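You operate a simulated robot arm through the tools that you are given. There is no shell and no other tool. Be economical: measure what you need, move in short steps, check, and stop when the job is done.

You are at the controls of a simulated robot arm. One attempt, no reset.

Task
Fetch the grey jar from the brown table and set it on top of the book there. Put the jar on the brown table away on the press bench. Put the plug marked "65" from the blue table on top of the orange tin and the plug marked "95" in the carton. Put the dish from the blue table in the bottom of the sink. Open the right sink door, fetch the pan and set it on the floor of the sink cupboard, then shut the door. The order is free. Set down upright: grey jar, jar, plug.

The check looks at the end state, three seconds after you hand in, the way a careful person would. Anything else that was tipped, shoved, dropped, spilled or broken makes it a failure.

Robot
A 7-joint arm with a vacuum gripper on a trunk, on a base that drives. Base frame: it is fixed to the floor where the robot stands at the start and does not move with it; the origin is under the middle of the robot, x ahead of it, y to its left, z up; the surface under the hand at the start is at about z = 0.76. Units: m, degrees, N and s.
Its first joint turns from -149.0 to 149.0 degrees. Places, roughly: book (15x21x4 cm) [0.8, 0.4, 0.8]; bottom of the sink (37x20 cm) [4.42, -5.4, 0.68]; carton (25x31x11 cm) [3.1, -2.7, 0.8]; dish (9x9x3 cm) [3.3, -1.7, 0.8]; floor of the sink cupboard [4.4, -5.4, 0.1]; grey jar [0.75, 0, 0.75]; jar [1, -0.75, 0.75]; orange tin [3.25, -2.25, 0.75]; pan (9x9x4 cm) [3.8, -4.9, 0.9]; plug [3.25, -2.5, 0.75]; press bench [9.6, 1.7, 0.8]; right sink door [4.3, -5.1, 0.4]. Payload 1.06 kg.
Tool frame: the origin (TCP) lies in the middle of the cups' lips, and z points out of the cups. The gripper has 1 cup of 0.024 m across, covering 0.024 by 0.024 m (tool x, y); the bellows give 0.008 m. With the vacuum on, a cup seals on a smooth face that it is pressed against (1 to 4 N); it does not hold porous or soft things. The pull reaches 23 N.
Orientation is told as [roll, pitch, yaw] about the base's x, y, z axes, in that order, counted from this pose: with the cups facing straight down, the tool's x points along the base's -x, its y along +y and its z along -z.

Tools
- The arm moves only by the tool step_arm. Its argument "targets" is a list of rows, each a list of 3 entries, a list of its own where there are three numbers: the shift along the tool's x, y, z in m, then the turn, a rotation vector about the tool's x, y, z in degrees, then the vacuum: 1 switches it on, 0 off. In form: [[[x, y, z], [ax, ay, az], vac], ...]. A call has 1 to 20 rows; each row shifts and turns the commanded pose from where the row before left it, along the tool's axes as they then stand. Rows are played at 5 a second. More than 0.05 m and 8.6 degrees between two rows, or a gripper value outside its range, and nothing of the call is played. Where a pose cannot be reached the arm comes as near as it can. A force on the tool above 40 N (or 10 N above the force at the start of the call, whichever is more), or a blocked arm, ends the call early, and 0.2 s more pass. The pull builds up within a second once a cup has sealed. Time passes only in rows, and 0.2 s behind the last, so rows that do not move give it time. The reply holds the time, the measured pose of the TCP, the force on the tool along the base axes and the pull of the vacuum, in the units named above and with some noise, with the torque about the TCP (base axes, N m) and any sound that the robot's microphone picked up.
- Cameras (640 x 400 px; columns grow to the right, rows downward): "scene" is now at [0.0336, 0.169, 1.4624]; the picture's right is [-0.02, -1.00, 0.00], its down [-0.68, 0.02, -0.73] and it looks along [0.73, -0.02, -0.68] (base axes); focal length 276 px, centre (320, 200). "wrist" rides on the gripper at [0.078, 0.019, -0.096] in the tool frame; the picture's right is [-0.24, 0.97, 0.00], its down [-0.71, -0.17, -0.69] and it looks along [-0.67, -0.16, 0.73] (tool axes); focal length 243 px, centre (320, 200). There is no depth. A picture from a camera that has moved, and an enlarged one, comes with that camera's place and axes in the base frame and with its lens.
- grab_frame(camera): a new picture of that camera. It takes no simulated time.
- lift_body(by): slides the trunk up (or, below 0, down) by that many m; the arm and the scene camera ride with it, the base frame stays. It gives what a move gives, with no picture.
- steer(legs): drives the robot by 1 to 6 legs, each [ahead, turn to the left] in m and degrees, along the robot's own axes; the way and the turn of a leg run together, so that a leg with both is an arc; at most 1.5 m and 180 degrees a leg. The arm and the cameras ride along, it lands a little off, and it stops where it bumps. It gives what a move gives.
- head_to(pan, tilt): turns the head with the scene camera to pan (to the left, within 155 degrees either way) and tilt (down, from -29 to 69), counted from straight ahead of the robot. It gives what a move gives.
- zoom(camera, box): a new picture of the part [left, top, right, bottom] of that camera's present view, enlarged. It takes no simulated time.
- hand_in(): hands the job in; it is judged then, once.

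Work in short steps. Places have to be worked out from the pictures, the camera data and where the tool is seen: move nearer, look again, correct. Check each grasp and each placing, and mend what went wrong. You have 207 turns and 192 pictures in all, those below and enlarged ones among them. Switch the vacuum off and draw the arm clear of the work before you hand the job in, unless the task says otherwise; then end with one line.

The tools are called after "Request:" as name(argument=value, ...) on one line, values as JSON. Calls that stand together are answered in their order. step_arm: Moves the arm, as the interface text tells. Its arguments: {"type":"object","properties":{"targets":{"type":"array","items":{"type":"array"}}},"required":["targets"]} The other tools are called the same way: lift_body (by) slides the trunk up or down; steer (legs) drives the base; head_to (pan, tilt) turns the head that bears the scene camera; grab_frame (camera) takes a picture; zoom (camera, box) takes an enlarged picture of a part of a camera's view; hand_in () hands the job in.

At the start:

```text
clock: 0.0
eef_pos: [0.7129, -0.2652, 1.0091]
orientation: [0.0, 0.0, 0.0]
force: [0.6, -0.1, -0.1]
wrist_torque: [0.0, -0.04, 0.02]
pull: 0.0
trunk travel left (down, up): [-0.525, 0.185]
robot x, y, heading: [-0.0033, 0.0018, -0.1]
head pan, tilt: [-1.3, 42.8]
```

scene: 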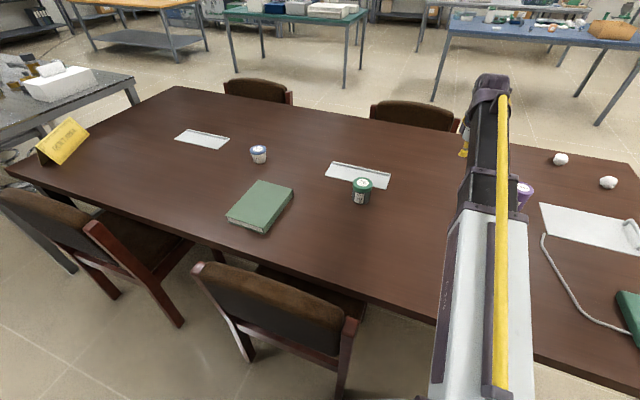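
wrist: 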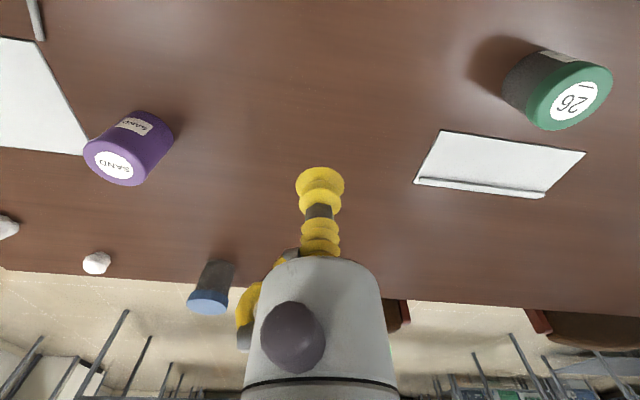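

I'll take a closer look at the table to identify the jars.

Request:
zoom(camera="scene", box=[220, 120, 420, 245])

Request:
zoom(camera="wrist", box=[0, 80, 320, 330])

Request:
zoom(camera="scene", box=[440, 80, 640, 350])

```text
3.20 times, centred on (320, 182) of scene
camera zoom: at [0.0336, 0.169, 1.4624], right [-0.02, -1.0, 0.0], down [-0.68, 0.02, -0.73], along [0.73, -0.02, -0.68], focal length 884 px, centre (320, 256)
```

zoom: 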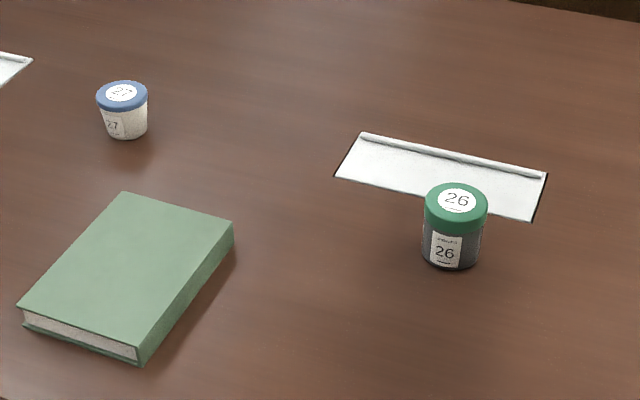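

```text
1.60 times, centred on (160, 205) of wrist
camera zoom: at [0.6344, -0.2466, 1.1055], right [0.24, 0.97, 0.0], down [0.71, -0.17, 0.69], along [0.67, -0.16, -0.73], focal length 388 px, centre (576, 192)
```

zoom: 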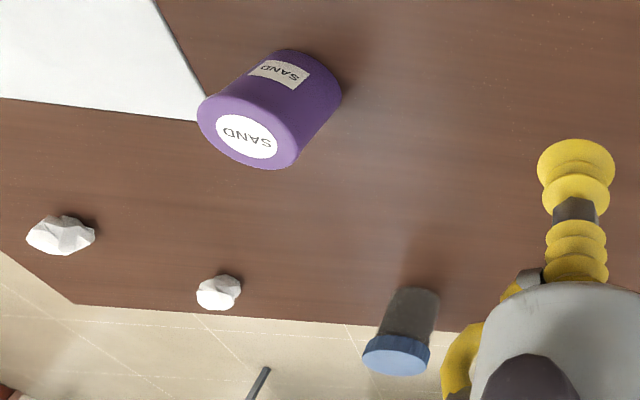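

```text
1.48 times, centred on (540, 215) of scene
camera zoom: at [0.0336, 0.169, 1.4624], right [-0.02, -1.0, 0.0], down [-0.68, 0.02, -0.73], along [0.73, -0.02, -0.68], focal length 409 px, centre (-6, 178)
```

zoom: 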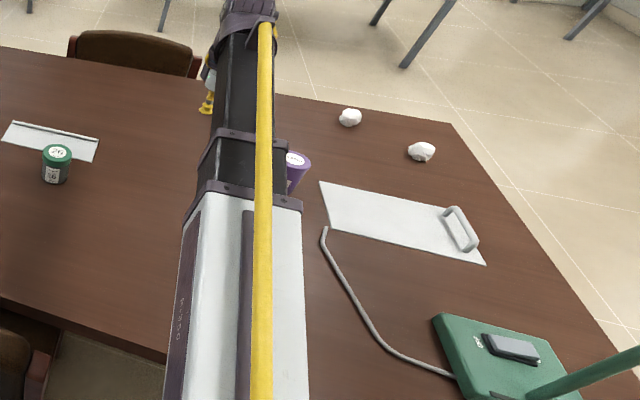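

The green-lidded dark grey jar "26" is near (0.81, 0.0), with its lid at z≈0.82. I'll move above it and look with the wrist camera.

Request:
step_arm(targets=[[[-0.0139, 0.0379, 0.0129], [0, 0, 0], 0], [[-0.0139, 0.0379, 0.0129], [0, 0, 0], 0], [[-0.0139, 0.0379, 0.0129], [0, 0, 0], 0], [[-0.0139, 0.0379, 0.0129], [0, 0, 0], 0], [[-0.0139, 0.0379, 0.0129], [0, 0, 0], 0], [[-0.0139, 0.0379, 0.0129], [0, 0, 0], 0], [[-0.0139, 0.0379, 0.0129], [0, 0, 0], 0], [[0, 0, 0], [0, 0, 0], 0]])

Request:
grab_frame(camera="wrist")

Request:
grab_frame(camera="scene")

```text
clock: 1.8
eef_pos: [0.8086, -0.0014, 0.9195]
orientation: [0.0, 0.0, -0.1]
force: [0.1, -0.1, 0.1]
wrist_torque: [-0.01, -0.01, 0.02]
pull: 0.0
trunk travel left (down, up): [-0.525, 0.185]
robot x, y, heading: [-0.0006, -0.0004, -0.2]
head pan, tilt: [-1.3, 42.8]
```

```text
186 pictures are left
camera wrist: at [0.7317, 0.0179, 1.0155], right [0.24, 0.97, 0.0], down [0.71, -0.17, 0.69], along [0.67, -0.16, -0.73], focal length 243 px, centre (320, 200)
```

wrist: 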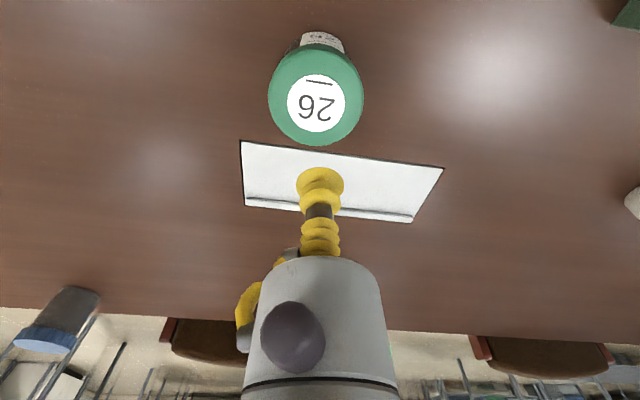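

```text
185 pictures are left
camera scene: at [0.0338, 0.1693, 1.4623], right [-0.02, -1.0, 0.0], down [-0.68, 0.02, -0.73], along [0.73, -0.02, -0.68], focal length 276 px, centre (320, 200)
```

scene: 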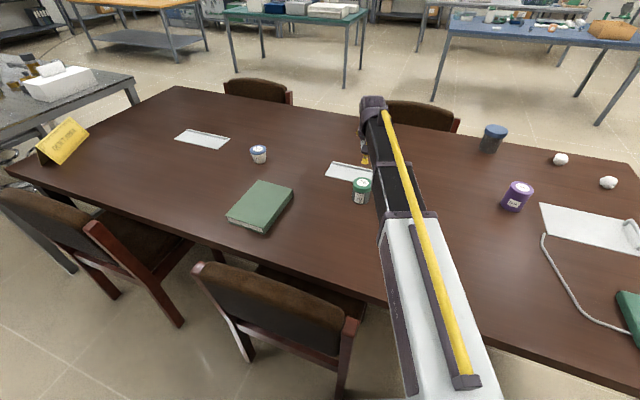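

Lid centre is about (0.80, 0.0). I'll lower towards it, and zoom on the blue-lidded and purple jars in the scene.

Request:
step_arm(targets=[[[0.008, 0, 0.025], [0, 0, 0], 0], [[0, 0, 0.025], [0, 0, 0], 0], [[0, 0, 0.02], [0, 0, 0], 1], [[0, 0, 0], [0, 0, 0], 1]])

Request:
grab_frame(camera="wrist")

Request:
zoom(camera="scene", box=[440, 100, 640, 225])

Request:
zoom(camera="scene", box=[320, 140, 420, 210])

```text
clock: 2.8
eef_pos: [0.8013, -0.0019, 0.8497]
orientation: [0.0, -0.1, 0.0]
force: [-0.1, -0.8, -0.1]
wrist_torque: [0.01, -0.03, 0.0]
pull: 0.0
trunk travel left (down, up): [-0.525, 0.185]
robot x, y, heading: [0.0002, 0.0021, -0.0]
head pan, tilt: [-1.3, 42.8]
```

```text
184 pictures are left
camera wrist: at [0.7235, 0.0178, 0.9452], right [0.24, 0.97, 0.0], down [0.71, -0.17, 0.69], along [0.67, -0.16, -0.73], focal length 243 px, centre (320, 200)
```

wrist: 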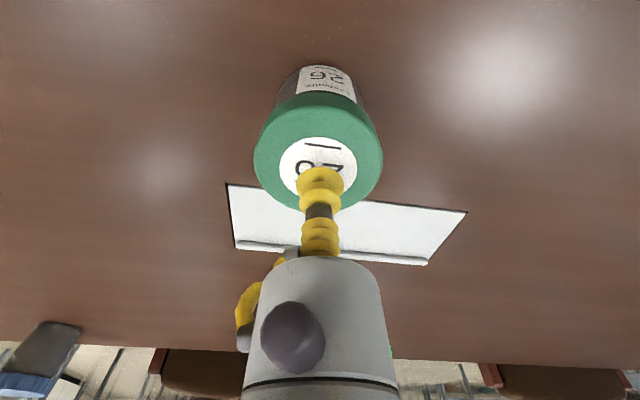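

```text
3.20 times, centred on (540, 162) of scene
camera zoom: at [0.0337, 0.1691, 1.4624], right [-0.02, -1.0, 0.0], down [-0.68, 0.02, -0.73], along [0.73, -0.02, -0.68], focal length 884 px, centre (-384, 320)
```

zoom: 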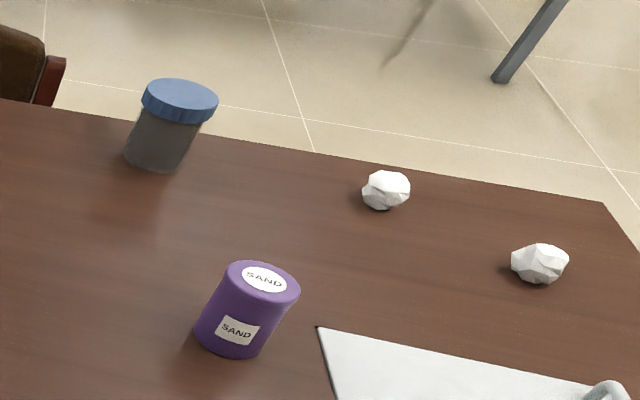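

```text
5.71 times, centred on (370, 175) of scene
camera zoom: at [0.0337, 0.1691, 1.4624], right [-0.02, -1.0, 0.0], down [-0.68, 0.02, -0.73], along [0.73, -0.02, -0.68], focal length 1579 px, centre (34, 343)
```

zoom: 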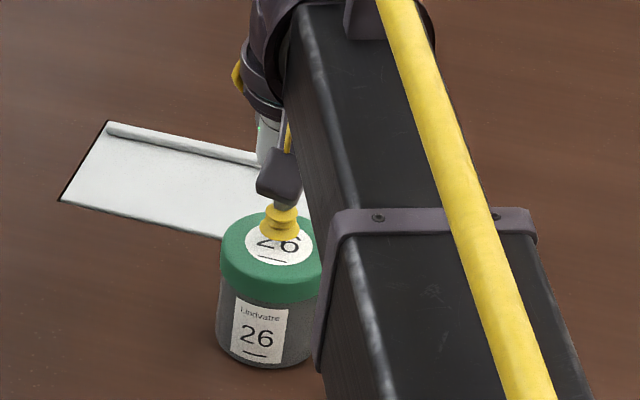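

Both views agree that the blue-lidded glass jar at (1.11, -0.63) is the "jar". I'll press down on jar 26 with the vacuum on.

Request:
step_arm(targets=[[[0, 0, 0.006], [0, 0, 0], 1], [[0, 0, 0.006], [0, 0, 0], 1], [[0, 0, 0.005], [0, 0, 0], 1], [[0, 0, 0.003], [0, 0, 0], 1], [[0, 0, 0], [0, 0, 0], 1]])

```text
clock: 4.0
eef_pos: [0.8021, -0.0003, 0.8313]
orientation: [-0.1, -0.1, -0.1]
force: [9.7, 0.4, 20.5]
wrist_torque: [0.0, 0.11, -0.04]
pull: 23.3
trunk travel left (down, up): [-0.525, 0.185]
robot x, y, heading: [0.0006, 0.004, -0.1]
head pan, tilt: [-1.3, 42.8]
```

Sealed, with the jar top at about 0.835. I'll lift straight up gently.

Request:
step_arm(targets=[[[0, 0, -0.005], [0, 0, 0], 1], [[0, 0, -0.005], [0, 0, 0], 1], [[0, 0, -0.01], [0, 0, 0], 1], [[0, 0, -0.02], [0, 0, 0], 1], [[0, 0, -0.03], [0, 0, 0], 1], [[0, 0, -0.03], [0, 0, 0], 1], [[0, 0, -0.02], [0, 0, 0], 1], [[0, 0, 0], [0, 0, 0], 1]])

Request:
grab_frame(camera="scene")

Request:
zoom(camera="scene", box=[200, 150, 400, 275])

```text
clock: 5.8
eef_pos: [0.8015, 0.0003, 0.9488]
orientation: [0.0, 0.0, 0.0]
force: [0.4, 0.0, -2.1]
wrist_torque: [-0.01, 0.0, 0.0]
pull: 22.7
trunk travel left (down, up): [-0.525, 0.185]
robot x, y, heading: [-0.0054, 0.0004, -0.2]
head pan, tilt: [-1.3, 42.8]
```

```text
181 pictures are left
camera scene: at [0.0338, 0.1691, 1.4623], right [-0.02, -1.0, 0.0], down [-0.68, 0.02, -0.73], along [0.73, -0.02, -0.68], focal length 276 px, centre (320, 200)
```

scene: 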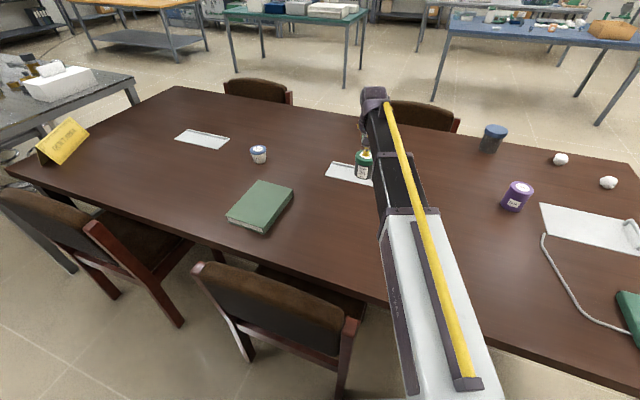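

```text
3.20 times, centred on (300, 212) of scene
camera zoom: at [0.0338, 0.1691, 1.4623], right [-0.02, -1.0, 0.0], down [-0.68, 0.02, -0.73], along [0.73, -0.02, -0.68], focal length 884 px, centre (384, 160)
```

zoom: 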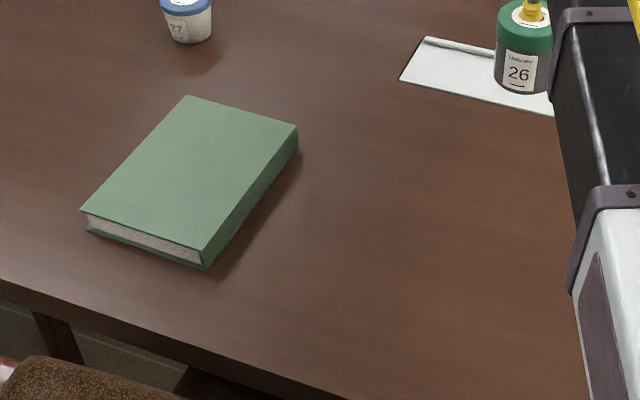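

The jar (about 0.2 kg) hangs level. Book centre is about (0.731, 0.358) with its top at z≈0.80, so I'm moving over it.

Request:
step_arm(targets=[[[0.007, 0.02, 0], [0, 0, 0], 1], [[0.007, 0.0355, 0], [0, 0, 0], 1], [[0.007, 0.0355, 0], [0, 0, 0], 1], [[0.007, 0.0355, 0], [0, 0, 0], 1], [[0.007, 0.0355, 0], [0, 0, 0], 1], [[0.007, 0.0355, 0], [0, 0, 0], 1], [[0.007, 0.0355, 0], [0, 0, 0], 1], [[0.007, 0.0355, 0], [0, 0, 0], 1], [[0.007, 0.0355, 0], [0, 0, 0], 1], [[0.007, 0.0355, 0], [0, 0, 0], 1], [[0, 0.018, 0], [0, 0, 0], 1], [[0, 0, 0], [0, 0, 0], 1]])

Request:
zoom(camera="scene", box=[200, 130, 400, 255])

Request:
grab_frame(camera="wrist")

```text
clock: 8.4
eef_pos: [0.7317, 0.3578, 0.9481]
orientation: [0.0, 0.0, 0.0]
force: [-0.4, 1.1, -3.3]
wrist_torque: [0.01, 0.0, 0.01]
pull: 23.0
trunk travel left (down, up): [-0.525, 0.185]
robot x, y, heading: [0.0001, 0.0008, 0.3]
head pan, tilt: [-1.3, 42.8]
```

```text
3.20 times, centred on (300, 192) of scene
camera zoom: at [0.0338, 0.1693, 1.4623], right [-0.02, -1.0, 0.0], down [-0.68, 0.02, -0.73], along [0.73, -0.02, -0.68], focal length 884 px, centre (384, 224)
```

zoom: 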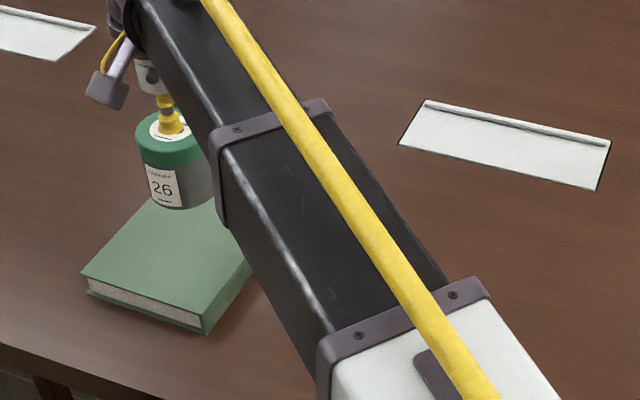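

```text
178 pictures are left
camera wrist: at [0.6537, 0.3774, 1.0441], right [0.24, 0.97, 0.0], down [0.71, -0.17, 0.69], along [0.67, -0.16, -0.73], focal length 243 px, centre (320, 200)
```

wrist: 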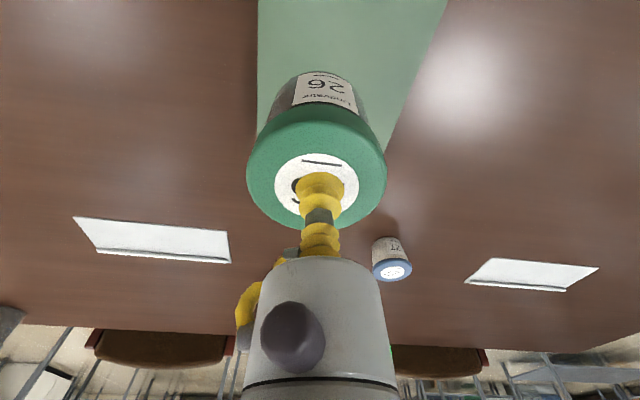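

Hanging well. I'll lower in small steps towards TCP z≈0.875 and watch the force.

Request:
step_arm(targets=[[[0, 0, 0.02], [0, 0, 0], 1], [[0, 0, 0.02], [0, 0, 0], 1], [[0, 0, 0.015], [0, 0, 0], 1], [[0, 0, 0.005], [0, 0, 0], 1], [[0, 0, 0], [0, 0, 0], 1]])

Request:
zoom(camera="scene", box=[200, 130, 400, 255])

```text
clock: 9.6
eef_pos: [0.7325, 0.3573, 0.8898]
orientation: [0.0, -0.1, 0.0]
force: [0.5, -0.4, -2.4]
wrist_torque: [-0.01, 0.0, 0.0]
pull: 23.5
trunk travel left (down, up): [-0.525, 0.185]
robot x, y, heading: [-0.0011, 0.0028, -0.1]
head pan, tilt: [-1.3, 42.8]
```

```text
3.20 times, centred on (300, 192) of scene
camera zoom: at [0.0338, 0.1692, 1.4623], right [-0.02, -1.0, 0.0], down [-0.68, 0.02, -0.73], along [0.73, -0.02, -0.68], focal length 884 px, centre (384, 224)
```

zoom: 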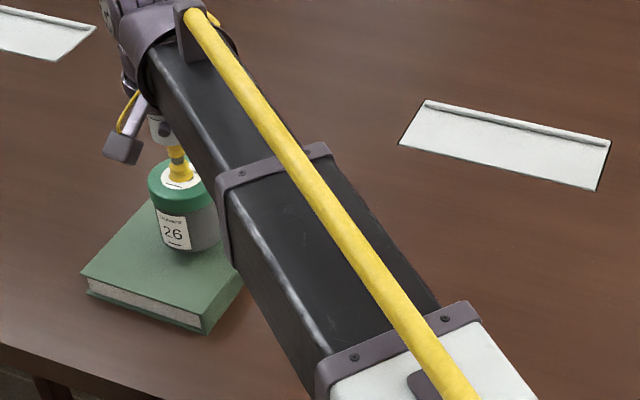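

Request:
step_arm(targets=[[[0, 0, 0.005], [0, 0, 0], 1], [[0, 0, 0.004], [0, 0, 0], 1], [[0, 0, 0.003], [0, 0, 0], 1], [[0, 0, 0], [0, 0, 0], 1]])

```text
clock: 10.6
eef_pos: [0.7306, 0.3563, 0.8776]
orientation: [0.0, 0.0, 0.0]
force: [-0.4, -0.3, -2.8]
wrist_torque: [0.01, -0.03, 0.01]
pull: 23.1
trunk travel left (down, up): [-0.525, 0.185]
robot x, y, heading: [0.0011, 0.0002, 0.1]
head pan, tilt: [-1.3, 42.8]
```

No contact yet, so I keep lowering in small steps.

Request:
step_arm(targets=[[[0, 0, 0.003], [0, 0, 0], 1], [[0, 0, 0.002], [0, 0, 0], 1], [[0, 0, 0], [0, 0, 0], 1]])

```text
clock: 11.4
eef_pos: [0.732, 0.3565, 0.873]
orientation: [-0.1, -0.1, 0.0]
force: [-0.2, 0.2, -2.3]
wrist_torque: [0.02, 0.01, 0.02]
pull: 23.0
trunk travel left (down, up): [-0.525, 0.185]
robot x, y, heading: [-0.0029, -0.0021, 0.2]
head pan, tilt: [-1.3, 42.8]
```

Request:
step_arm(targets=[[[0, 0, 0.002], [0, 0, 0], 1], [[0, 0, 0.002], [0, 0, 0], 1], [[0, 0, 0], [0, 0, 0], 1]])

Request:
zoom(camera="scene", box=[200, 160, 300, 225])

```text
clock: 12.2
eef_pos: [0.7312, 0.3573, 0.8708]
orientation: [-0.1, 0.0, 0.0]
force: [4.2, 2.5, 13.4]
wrist_torque: [-0.02, 0.01, -0.05]
pull: 23.2
trunk travel left (down, up): [-0.525, 0.185]
robot x, y, heading: [-0.0003, 0.0002, -0.0]
head pan, tilt: [-1.3, 42.8]
```

```text
6.15 times, centred on (250, 192) of scene
camera zoom: at [0.0327, 0.1687, 1.4626], right [-0.02, -1.0, 0.0], down [-0.68, 0.02, -0.73], along [0.73, -0.02, -0.68], focal length 1700 px, centre (751, 246)
```

zoom: 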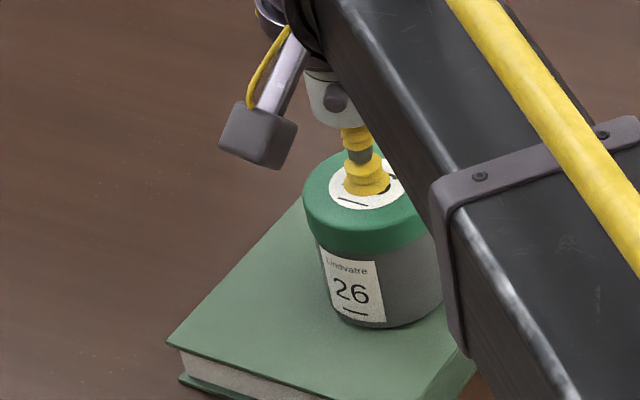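

Contact on the book at 0.871. I'll ease off, release, wait, and lift.

Request:
step_arm(targets=[[[0, 0, -0.002], [0, 0, 0], 0], [[0, 0, 0], [0, 0, 0], 0], [[0, 0, 0], [0, 0, 0], 0], [[0, 0, 0], [0, 0, 0], 0], [[0, 0, -0.003], [0, 0, 0], 0], [[0, 0, -0.01], [0, 0, 0], 0], [[0, 0, -0.03], [0, 0, 0], 0], [[0, 0, -0.04], [0, 0, 0], 0], [[0, 0, -0.04], [0, 0, 0], 0], [[0, 0, -0.04], [0, 0, 0], 0]])

Request:
grab_frame(camera="scene")

```text
clock: 14.4
eef_pos: [0.7313, 0.3576, 1.0347]
orientation: [0.0, 0.0, 0.0]
force: [-0.3, -0.2, -0.1]
wrist_torque: [0.02, 0.0, 0.0]
pull: 0.1
trunk travel left (down, up): [-0.525, 0.185]
robot x, y, heading: [-0.0004, -0.0007, 0.2]
head pan, tilt: [-1.3, 42.8]
```

```text
175 pictures are left
camera scene: at [0.0337, 0.1692, 1.4623], right [-0.02, -1.0, 0.0], down [-0.68, 0.02, -0.73], along [0.73, -0.02, -0.68], focal length 276 px, centre (320, 200)
```

scene: 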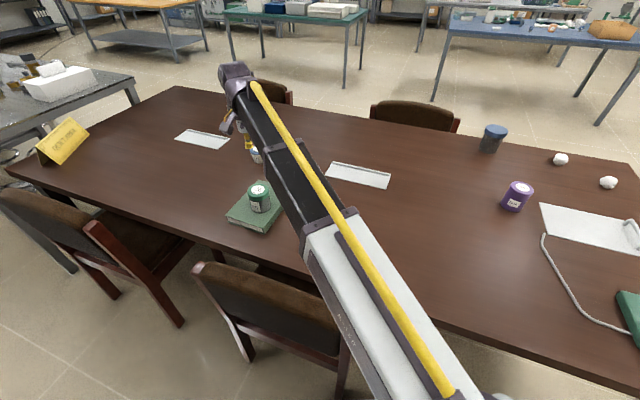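

Jar 26 stands on the book. Next I'll draw the arm in and up and look to the right to plan the drive around the table.

Request:
step_arm(targets=[[[0.013, -0.036, -0.022], [0, 0, 0], 0], [[0.013, -0.036, -0.022], [0, 0, 0], 0], [[0.013, -0.036, -0.022], [0, 0, 0], 0], [[0.013, -0.036, -0.022], [0, 0, 0], 0], [[0.013, -0.036, -0.022], [0, 0, 0], 0], [[0.013, -0.036, -0.022], [0, 0, 0], 0], [[0.013, -0.036, -0.022], [0, 0, 0], 0], [[0.013, -0.036, -0.022], [0, 0, 0], 0], [[0.013, -0.036, -0.022], [0, 0, 0], 0], [[0.013, -0.036, -0.022], [0, 0, 0], 0]])

Request:
head_to(pan=-60, tilt=35)

Request:
grab_frame(camera="scene")

Request:
head_to(pan=-20, tilt=10)

Request:
grab_frame(camera="scene")

Request:
head_to(pan=-110, tilt=45)

Request:
grab_frame(camera="scene")

```text
clock: 15.8
eef_pos: [0.6637, 0.1449, 1.1436]
orientation: [0.4, -0.9, -1.2]
force: [-0.2, 15.4, -2.7]
wrist_torque: [-1.73, -0.22, -1.35]
pull: 0.2
out of reach, approached as far as the arm can: row 6, 7
trunk travel left (down, up): [-0.525, 0.185]
robot x, y, heading: [-0.0005, 0.0016, -0.0]
head pan, tilt: [-1.3, 42.8]
stopped in row 7: the force on the tool passed its limit at 69 N (the readings are from after the stop); the commanded pose is now the measured one
```

```text
clock: 17.1
eef_pos: [0.6624, 0.1441, 1.1435]
orientation: [0.4, -0.9, -1.1]
force: [-1.7, 24.7, -8.9]
wrist_torque: [-3.06, -0.97, -2.35]
pull: 0.0
trunk travel left (down, up): [-0.525, 0.185]
robot x, y, heading: [-0.0017, -0.0003, -0.1]
head pan, tilt: [-60.0, 35.0]
```

```text
174 pictures are left
camera scene: at [-0.0053, 0.0948, 1.474], right [-0.87, -0.5, 0.0], down [-0.29, 0.5, -0.82], along [0.41, -0.71, -0.57], focal length 276 px, centre (320, 200)
```

scene: 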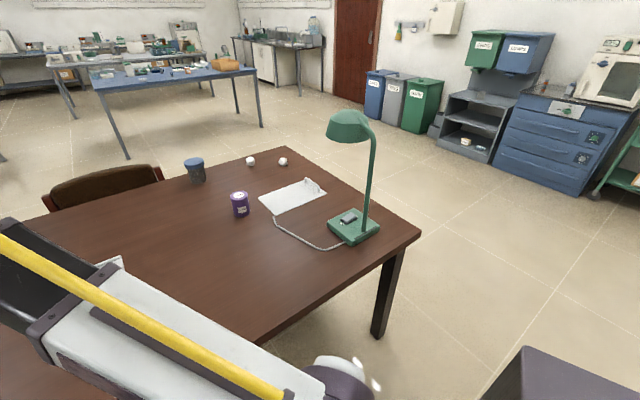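

```text
clock: 18.2
eef_pos: [0.6622, 0.1458, 1.1439]
orientation: [0.4, -0.9, -1.0]
force: [-2.7, 25.7, -7.4]
wrist_torque: [-3.06, -0.98, -2.39]
pull: 0.1
trunk travel left (down, up): [-0.525, 0.185]
robot x, y, heading: [-0.003, 0.0005, 0.3]
head pan, tilt: [-20.0, 10.0]
```

```text
173 pictures are left
camera scene: at [0.038, 0.1392, 1.5141], right [-0.34, -0.94, 0.0], down [-0.16, 0.06, -0.98], along [0.93, -0.34, -0.17], focal length 276 px, centre (320, 200)
```

scene: 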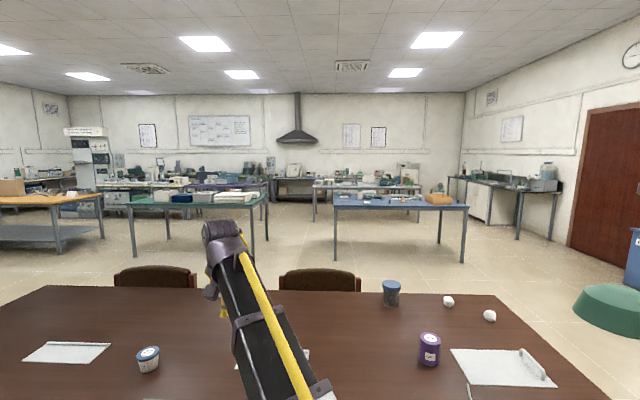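

```text
clock: 19.9
eef_pos: [0.6641, 0.1427, 1.143]
orientation: [0.3, -0.8, -1.2]
force: [-1.4, 25.5, -7.6]
wrist_torque: [-3.06, -1.0, -2.35]
pull: 0.0
trunk travel left (down, up): [-0.525, 0.185]
robot x, y, heading: [-0.0034, 0.0003, 0.1]
head pan, tilt: [-110.0, 45.0]
```

```text
172 pictures are left
camera scene: at [-0.0771, 0.0946, 1.4593], right [-0.94, 0.34, 0.0], down [0.24, 0.66, -0.71], along [-0.24, -0.66, -0.71], focal length 276 px, centre (320, 200)
```

scene: 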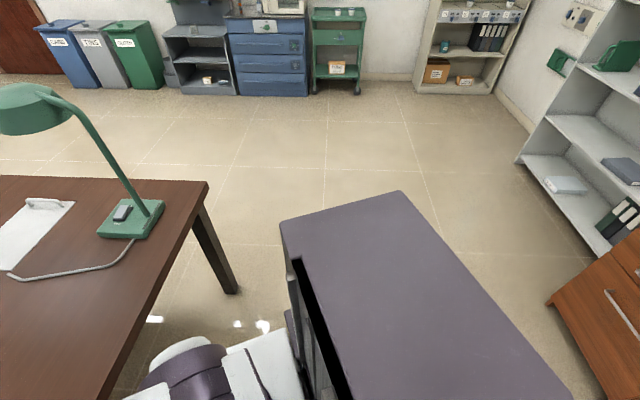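

The gripper jams (25 N), probably against its own forearm. I'll back out outward and down.

Request:
step_arm(targets=[[[-0.013, 0.03, 0.02], [0, 0, 0], 0], [[-0.013, 0.03, 0.02], [0, 0, 0], 0], [[-0.02, 0.02, 0.02], [0, 0, 0], 0], [[-0.02, 0, 0.02], [0, 0, 0], 0], [[0, 0, 0], [0, 0, 0], 0]])

```text
clock: 21.1
eef_pos: [0.7326, 0.2234, 1.0649]
orientation: [0.4, -1.0, -1.0]
force: [-0.6, 0.4, -0.7]
wrist_torque: [-0.01, 0.0, 0.0]
pull: 0.2
trunk travel left (down, up): [-0.525, 0.185]
robot x, y, heading: [-0.0004, -0.0012, 0.0]
head pan, tilt: [-110.0, 45.0]
```

Free now. I'll level the tool and look behind the robot before planning the drive.

Request:
step_arm(targets=[[[0, -0.03, 0], [0.4, 1.0, -1.0], 0], [[0, -0.04, 0], [0, 0, 0], 0], [[0, -0.04, 0], [0, 0, 0], 0], [[0, -0.04, 0], [0, 0, 0], 0]])

Request:
head_to(pan=-155, tilt=35)

Request:
grab_frame(camera="scene")

Request:
head_to(pan=155, tilt=35)

Request:
grab_frame(camera="scene")

```text
clock: 22.1
eef_pos: [0.7322, 0.0721, 1.0663]
orientation: [0.0, 0.1, 0.0]
force: [0.1, -0.2, 0.3]
wrist_torque: [0.01, 0.01, 0.0]
pull: 0.1
trunk travel left (down, up): [-0.525, 0.185]
robot x, y, heading: [-0.0003, 0.0046, -0.2]
head pan, tilt: [-110.0, 45.0]
```

```text
clock: 23.2
eef_pos: [0.7326, 0.072, 1.0655]
orientation: [0.0, 0.1, 0.0]
force: [0.0, 0.8, 0.0]
wrist_torque: [0.01, -0.03, 0.04]
pull: 0.1
trunk travel left (down, up): [-0.525, 0.185]
robot x, y, heading: [0.0006, -0.0004, 0.2]
head pan, tilt: [-154.7, 35.0]
```

```text
171 pictures are left
camera scene: at [-0.1289, 0.1333, 1.474], right [-0.43, 0.9, 0.0], down [0.52, 0.25, -0.82], along [-0.74, -0.35, -0.57], focal length 276 px, centre (320, 200)
```

scene: 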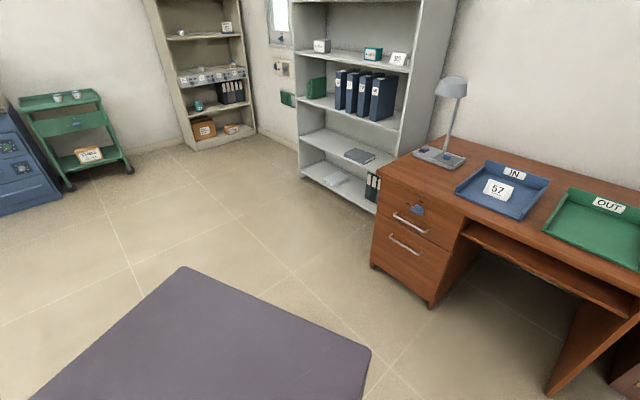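

```text
clock: 27.4
eef_pos: [0.7321, 0.07, 1.0651]
orientation: [0.0, 0.1, 0.0]
force: [-0.3, 0.4, -0.6]
wrist_torque: [0.01, 0.0, 0.02]
pull: 0.1
trunk travel left (down, up): [-0.525, 0.185]
robot x, y, heading: [-0.0024, -0.0017, -0.2]
head pan, tilt: [154.7, 35.0]
```

```text
170 pictures are left
camera scene: at [-0.1289, 0.2087, 1.474], right [0.43, 0.9, 0.0], down [0.52, -0.25, -0.82], along [-0.74, 0.35, -0.57], focal length 276 px, centre (320, 200)
```

scene: 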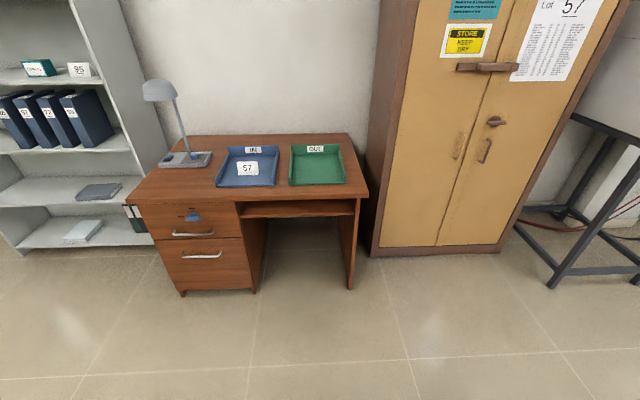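

Space is clear behind for ~0.6 m. I'll back up, turn right, and drive around the table's right end.

Request:
steer(legs=[[-0.6, 0], [0, -90], [1.5, 0]])

Request:
head_to(pan=60, tilt=30)

Request:
grab_frame(camera="scene")

```text
clock: 41.6
eef_pos: [-0.5163, -2.2341, 1.0657]
orientation: [0.1, 0.2, -89.7]
force: [-0.3, 0.2, 0.2]
wrist_torque: [0.01, -0.01, 0.01]
pull: 0.0
trunk travel left (down, up): [-0.525, 0.185]
robot x, y, heading: [-0.5919, -1.4984, -89.8]
head pan, tilt: [154.7, 35.0]
```

```text
clock: 43.3
eef_pos: [-0.5157, -2.2342, 1.0652]
orientation: [0.0, 0.1, -89.8]
force: [-0.2, 0.0, 0.5]
wrist_torque: [0.0, 0.0, 0.01]
pull: 0.1
trunk travel left (down, up): [-0.525, 0.185]
robot x, y, heading: [-0.5921, -1.502, -89.9]
head pan, tilt: [60.0, 30.0]
```

```text
169 pictures are left
camera scene: at [-0.3472, -1.501, 1.4818], right [-0.5, -0.87, 0.0], down [-0.43, 0.25, -0.87], along [0.75, -0.43, -0.5], focal length 276 px, centre (320, 200)
```

scene: 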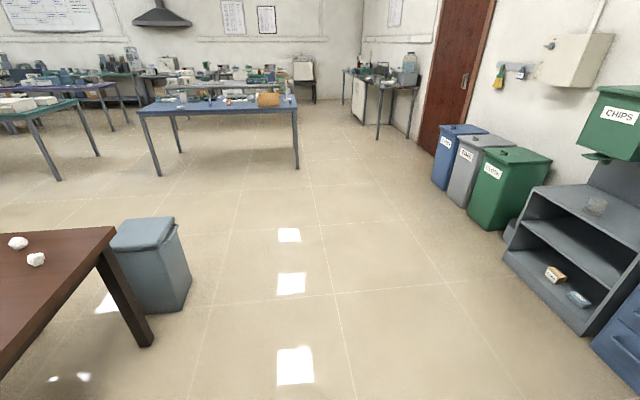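

There's a grey bin by the far table corner (~(1.2,-1.2)), so I'll route wide of it to a stance at about (1.85,-0.95).

Request:
steer(legs=[[0, 70], [1.477, 0], [0, 41.6], [1.346, 0], [0, 88.2], [0.57, 0]])

Request:
head_to(pan=20, tilt=42)

Request:
grab_frame(camera="scene")

```text
clock: 68.4
eef_pos: [1.5248, -0.3132, 1.065]
orientation: [-0.1, 0.1, 109.9]
force: [-0.8, 0.4, 0.1]
wrist_torque: [0.0, 0.02, 0.03]
pull: 0.0
trunk travel left (down, up): [-0.525, 0.185]
robot x, y, heading: [1.8408, -0.9765, 109.8]
head pan, tilt: [60.0, 30.0]
```

```text
clock: 69.5
eef_pos: [1.5246, -0.3122, 1.0652]
orientation: [0.1, 0.1, 109.9]
force: [0.3, 0.2, -0.1]
wrist_torque: [-0.02, 0.01, 0.02]
pull: 0.0
trunk travel left (down, up): [-0.525, 0.185]
robot x, y, heading: [1.8423, -0.9762, 109.9]
head pan, tilt: [20.0, 42.0]
```

```text
168 pictures are left
camera scene: at [1.6384, -1.0119, 1.4636], right [0.77, 0.64, 0.0], down [0.43, -0.51, -0.74], along [-0.48, 0.57, -0.67], focal length 276 px, centre (320, 200)
```

scene: 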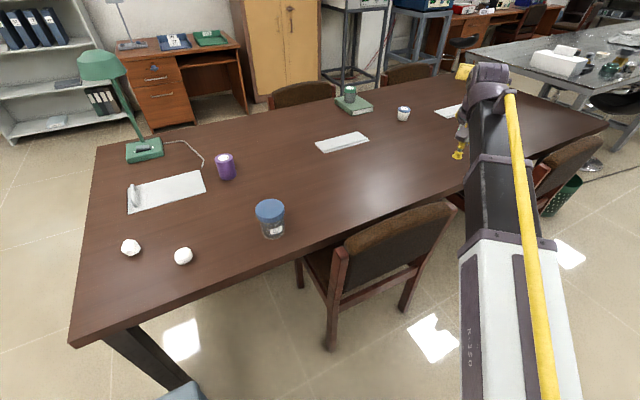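

Lid at (1.115,-0.634). I'll turn the base left to face it.

Request:
steer(legs=[[0, 42]])

Request:
head_to(pan=0, tilt=42)

Request:
grab_frame(camera="wrist")

Request:
grab_frame(camera="scene")

```text
clock: 71.8
eef_pos: [1.1622, -0.6948, 1.0647]
orientation: [-0.1, 0.2, 152.0]
force: [-0.2, 0.3, -0.8]
wrist_torque: [-0.02, -0.01, -0.02]
pull: 0.1
trunk travel left (down, up): [-0.525, 0.185]
robot x, y, heading: [1.8396, -0.9726, 151.2]
head pan, tilt: [20.0, 42.0]
```

```text
clock: 72.7
eef_pos: [1.1627, -0.6958, 1.0658]
orientation: [0.0, 0.1, 151.9]
force: [-0.3, 0.2, 0.6]
wrist_torque: [-0.01, 0.0, 0.01]
pull: 0.0
trunk travel left (down, up): [-0.525, 0.185]
robot x, y, heading: [1.8433, -0.9757, 151.6]
head pan, tilt: [0.0, 42.0]
```

```text
167 pictures are left
camera wrist: at [1.2228, -0.7483, 1.1613], right [-0.67, -0.75, 0.0], down [-0.55, 0.49, 0.68], along [-0.51, 0.46, -0.73], focal length 243 px, centre (320, 200)
```

wrist: 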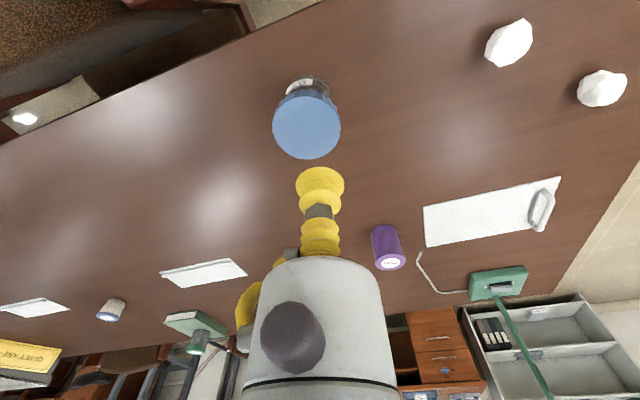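

```text
166 pictures are left
camera scene: at [1.7223, -1.1077, 1.4635], right [0.47, 0.88, 0.0], down [0.59, -0.32, -0.74], along [-0.66, 0.35, -0.67], focal length 276 px, centre (320, 200)
```

scene: 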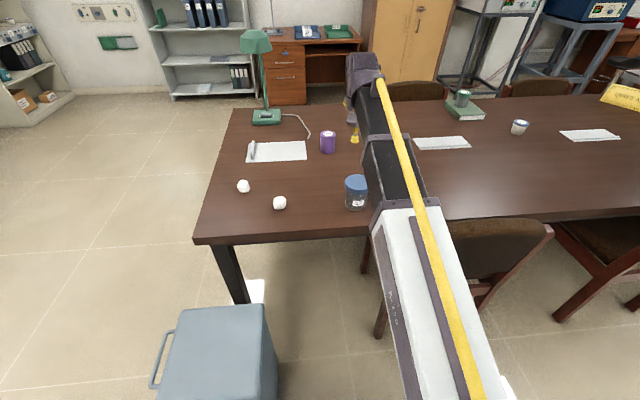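

Lid at about (1.12,-0.636). I'll move above it at z≈0.93 and check again.

Request:
step_arm(targets=[[[-0.022, -0.011, 0.03], [0, 0, 0], 0], [[-0.022, -0.011, 0.035], [0, 0, 0], 0], [[-0.022, -0.011, 0.035], [0, 0, 0], 0], [[0, 0, 0.03], [0, 0, 0], 0], [[0, 0, 0], [0, 0, 0], 0]])

Request:
grab_frame(camera="wrist")

Request:
zoom(camera="scene", box=[300, 130, 440, 220])

```text
clock: 73.9
eef_pos: [1.1207, -0.6342, 0.9352]
orientation: [0.0, 0.1, 151.8]
force: [0.2, 0.0, 0.0]
wrist_torque: [-0.03, 0.02, 0.0]
pull: 0.1
trunk travel left (down, up): [-0.525, 0.185]
robot x, y, heading: [1.8424, -0.977, 151.6]
head pan, tilt: [0.0, 42.0]
```

```text
165 pictures are left
camera wrist: at [1.1812, -0.6881, 1.0304], right [-0.67, -0.75, 0.0], down [-0.55, 0.49, 0.68], along [-0.51, 0.46, -0.73], focal length 243 px, centre (320, 200)
```

wrist: 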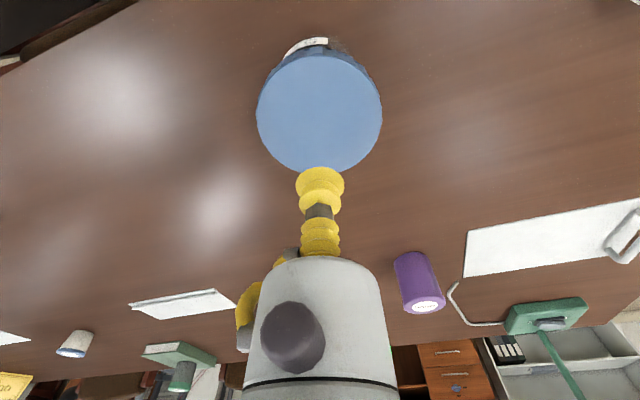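

```text
4.44 times, centred on (370, 175) of scene
camera zoom: at [1.7222, -1.1076, 1.4635], right [0.47, 0.88, 0.0], down [0.59, -0.32, -0.74], along [-0.65, 0.35, -0.67], focal length 1228 px, centre (98, 311)
```

zoom: 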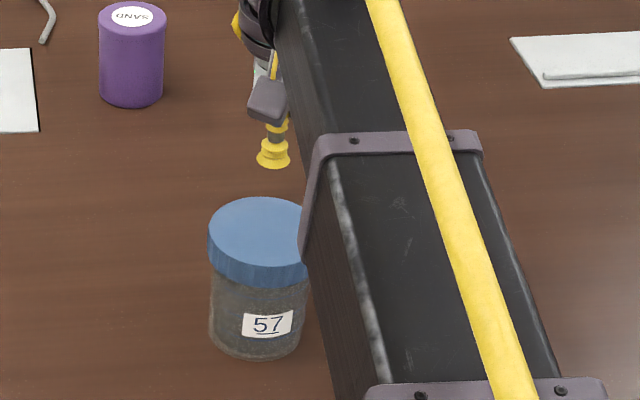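

The jar is marked 57. Lid centre is about (1.126,-0.64, ~0.86). I'll lower to just above it.

Request:
step_arm(targets=[[[0.007, 0.003, 0.02], [0, 0, 0], 0], [[0, 0, 0.02], [0, 0, 0], 1], [[0, 0, 0.01], [0, 0, 0], 1], [[0, 0, 0.005], [0, 0, 0], 1], [[0, 0, 0], [0, 0, 0], 1]])

Request:
grab_frame(camera="wrist")

```text
clock: 75.1
eef_pos: [1.1242, -0.6416, 0.8801]
orientation: [0.0, 0.0, 151.9]
force: [-0.5, 0.4, -0.6]
wrist_torque: [0.03, 0.0, -0.03]
pull: 0.0
trunk travel left (down, up): [-0.525, 0.185]
robot x, y, heading: [1.8415, -0.9779, 151.9]
head pan, tilt: [0.0, 42.0]
```

```text
163 pictures are left
camera wrist: at [1.1855, -0.6943, 0.9758], right [-0.67, -0.75, 0.0], down [-0.55, 0.49, 0.68], along [-0.51, 0.46, -0.73], focal length 243 px, centre (320, 200)
```

wrist: 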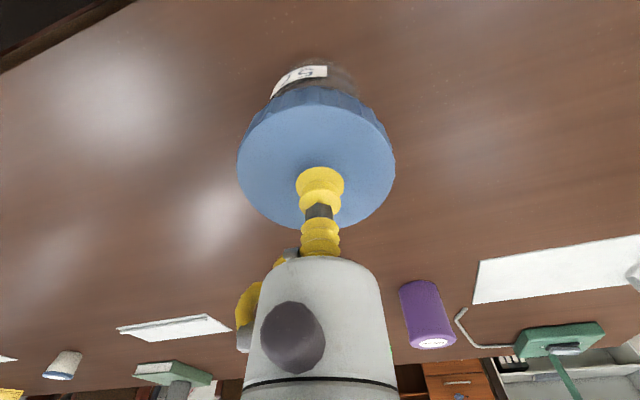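

Centred well; I'll lower finely with the vacuum on.

Request:
step_arm(targets=[[[0, 0, 0.004], [0, 0, 0], 1], [[0, 0, 0.004], [0, 0, 0], 1], [[0, 0, 0.003], [0, 0, 0], 1], [[0, 0, 0], [0, 0, 0], 1]])

```text
clock: 76.1
eef_pos: [1.1244, -0.6409, 0.8683]
orientation: [-0.1, 0.3, 151.9]
force: [-0.4, -0.2, -2.6]
wrist_torque: [-0.05, -0.03, 0.01]
pull: 23.1
trunk travel left (down, up): [-0.525, 0.185]
robot x, y, heading: [1.8396, -0.9772, 151.7]
head pan, tilt: [0.0, 42.0]
```

Sealed at once, with the lid at ≈0.868. Lifting.

Request:
step_arm(targets=[[[0, 0, -0.003], [0, 0, 0], 1], [[0, 0, -0.007], [0, 0, 0], 1], [[0, 0, -0.02], [0, 0, 0], 1], [[0, 0, -0.03], [0, 0, 0], 1], [[0, 0, -0.03], [0, 0, 0], 1], [[0, 0, -0.03], [0, 0, 0], 1], [[0, 0, -0.03], [0, 0, 0], 1], [[0, 0, -0.02], [0, 0, 0], 1], [[0, 0, 0], [0, 0, 0], 1]])

Request:
grab_frame(camera="scene")

```text
clock: 78.1
eef_pos: [1.1257, -0.641, 1.0402]
orientation: [0.0, 0.2, 151.9]
force: [0.5, 0.3, -3.2]
wrist_torque: [-0.04, 0.03, 0.0]
pull: 22.8
trunk travel left (down, up): [-0.525, 0.185]
robot x, y, heading: [1.8376, -0.9752, 152.1]
head pan, tilt: [0.0, 42.0]
```

```text
162 pictures are left
camera scene: at [1.7221, -1.1075, 1.4635], right [0.47, 0.88, 0.0], down [0.59, -0.32, -0.74], along [-0.65, 0.35, -0.67], focal length 276 px, centre (320, 200)
```

scene: 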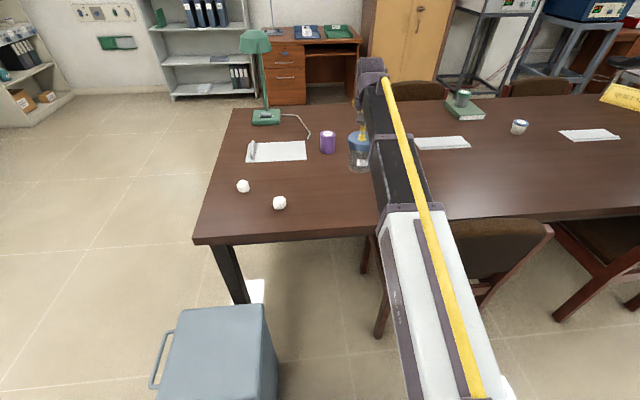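

Jar 57 lifted cleanly. I'll raise the trunk for clearance, turn toward +x, and look across the room.

Request:
lift_body(by=0.12)

Request:
steer(legs=[[0, -140]])

Request:
head_to(pan=0, tilt=12)

Request:
grab_frame(camera="scene")

Request:
head_to(pan=50, tilt=15)

Request:
grab_frame(camera="scene")

```text
clock: 79.6
eef_pos: [1.1239, -0.6412, 1.1589]
orientation: [0.0, 0.1, 152.0]
force: [-0.2, 0.3, -3.2]
wrist_torque: [-0.01, -0.01, -0.02]
pull: 22.5
trunk travel left (down, up): [-0.645, 0.065]
robot x, y, heading: [1.8404, -0.9752, 151.7]
head pan, tilt: [0.0, 42.0]
```

```text
clock: 85.7
eef_pos: [2.6053, -0.7702, 1.1596]
orientation: [0.1, 0.2, 12.1]
force: [0.4, 0.0, -3.3]
wrist_torque: [0.01, 0.05, 0.03]
pull: 22.7
trunk travel left (down, up): [-0.645, 0.065]
robot x, y, heading: [1.8403, -0.979, 12.1]
head pan, tilt: [0.0, 42.0]
```

```text
clock: 86.7
eef_pos: [2.6054, -0.7703, 1.1593]
orientation: [0.0, 0.2, 12.1]
force: [0.6, 0.2, -2.9]
wrist_torque: [-0.03, 0.01, 0.0]
pull: 22.9
trunk travel left (down, up): [-0.645, 0.065]
robot x, y, heading: [1.8396, -0.979, 12.2]
head pan, tilt: [0.0, 12.0]
```

```text
161 pictures are left
camera scene: at [1.8487, -0.7994, 1.6308], right [0.21, -0.98, 0.0], down [-0.2, -0.04, -0.98], along [0.96, 0.2, -0.21], focal length 276 px, centre (320, 200)
```

scene: 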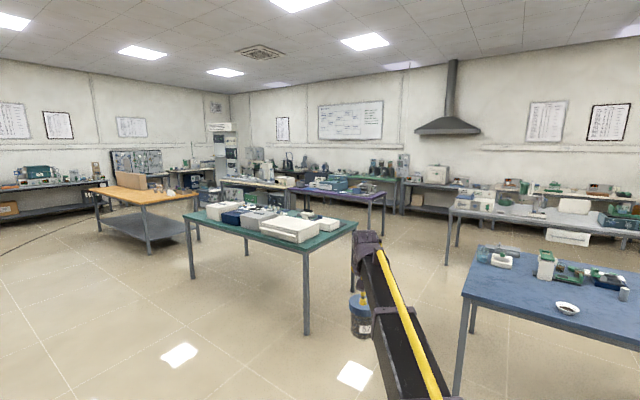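

```text
clock: 87.9
eef_pos: [2.6049, -0.7704, 1.1582]
orientation: [0.0, 0.2, 12.1]
force: [-0.1, -0.1, -3.4]
wrist_torque: [0.02, 0.04, -0.03]
pull: 23.4
trunk travel left (down, up): [-0.645, 0.065]
robot x, y, heading: [1.8403, -0.9723, 12.0]
head pan, tilt: [50.0, 15.0]
```

```text
160 pictures are left
camera scene: at [1.8013, -0.7365, 1.626], right [0.88, -0.47, 0.0], down [-0.12, -0.23, -0.97], along [0.45, 0.85, -0.26], focal length 276 px, centre (320, 200)
```

scene: 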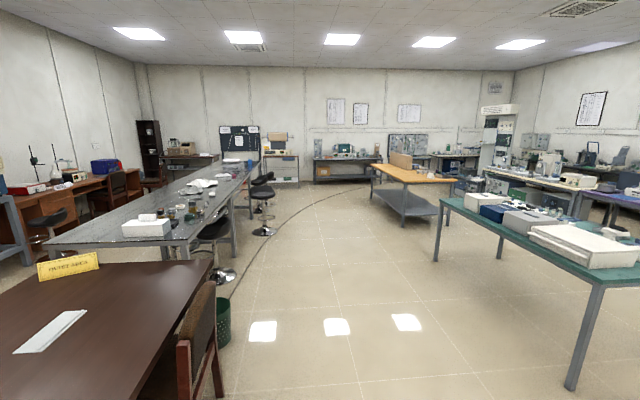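

Zoom toward the press bench, expected near pixel (292,171) at pan 0.

Request:
head_to(pan=5, tilt=14)

Request:
zoom(camera="scene", box=[200, 100, 440, 250])

```text
clock: 89.0
eef_pos: [2.6053, -0.7699, 1.1588]
orientation: [0.0, 0.2, 12.2]
force: [0.0, 0.6, -3.9]
wrist_torque: [0.01, 0.05, 0.01]
pull: 22.4
trunk travel left (down, up): [-0.645, 0.065]
robot x, y, heading: [1.8398, -0.9745, 12.3]
head pan, tilt: [5.0, 14.0]
```

```text
2.67 times, centred on (320, 175) of scene
camera zoom: at [1.8467, -0.7914, 1.6277], right [0.29, -0.96, 0.0], down [-0.23, -0.07, -0.97], along [0.93, 0.29, -0.24], focal length 737 px, centre (320, 267)
```

zoom: 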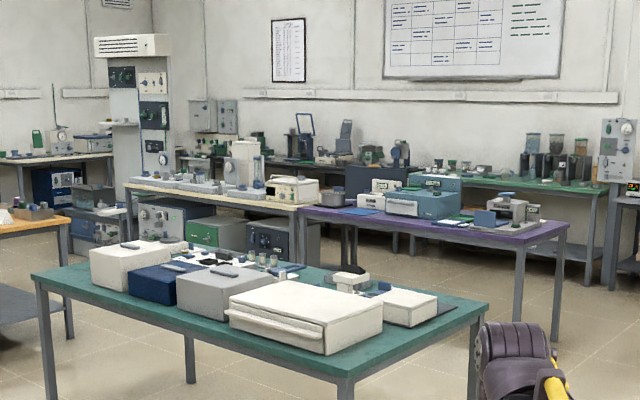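

The press bench is along the far wall; the route is the corridor between the green and blue tables, then around the purple table's right end. I'll drive to the corridor's mouth and look again.

Request:
steer(legs=[[0, 3.6], [1.2, 0], [0, -33]])

Request:
head_to(pan=10, tilt=28)

Request:
grab_frame(camera="scene")

```text
clock: 97.1
eef_pos: [3.7661, -0.8423, 1.1581]
orientation: [0.0, 0.2, -17.1]
force: [-0.3, -0.6, -3.8]
wrist_torque: [0.03, 0.02, 0.0]
pull: 22.7
trunk travel left (down, up): [-0.645, 0.065]
robot x, y, heading: [2.9971, -0.6531, -17.1]
head pan, tilt: [5.0, 14.0]
```

```text
clock: 97.9
eef_pos: [3.7655, -0.8428, 1.1584]
orientation: [0.1, 0.3, -17.0]
force: [-0.2, -0.3, -3.3]
wrist_torque: [0.04, 0.02, 0.03]
pull: 22.9
trunk travel left (down, up): [-0.645, 0.065]
robot x, y, heading: [2.999, -0.6482, -17.4]
head pan, tilt: [10.0, 28.0]
```

```text
158 pictures are left
camera scene: at [3.0919, -0.4841, 1.6051], right [-0.12, -0.99, 0.0], down [-0.47, 0.06, -0.88], along [0.88, -0.11, -0.47], focal length 276 px, centre (320, 200)
```

scene: 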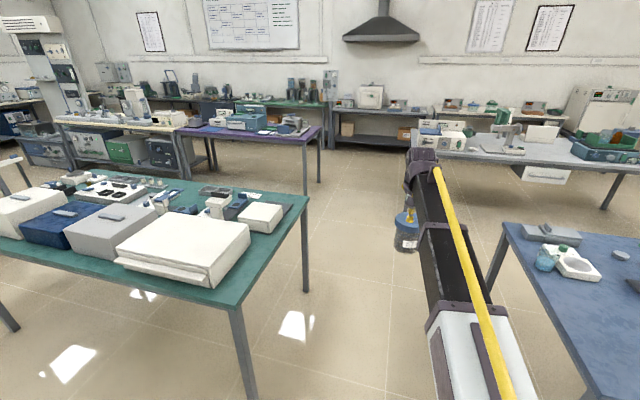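

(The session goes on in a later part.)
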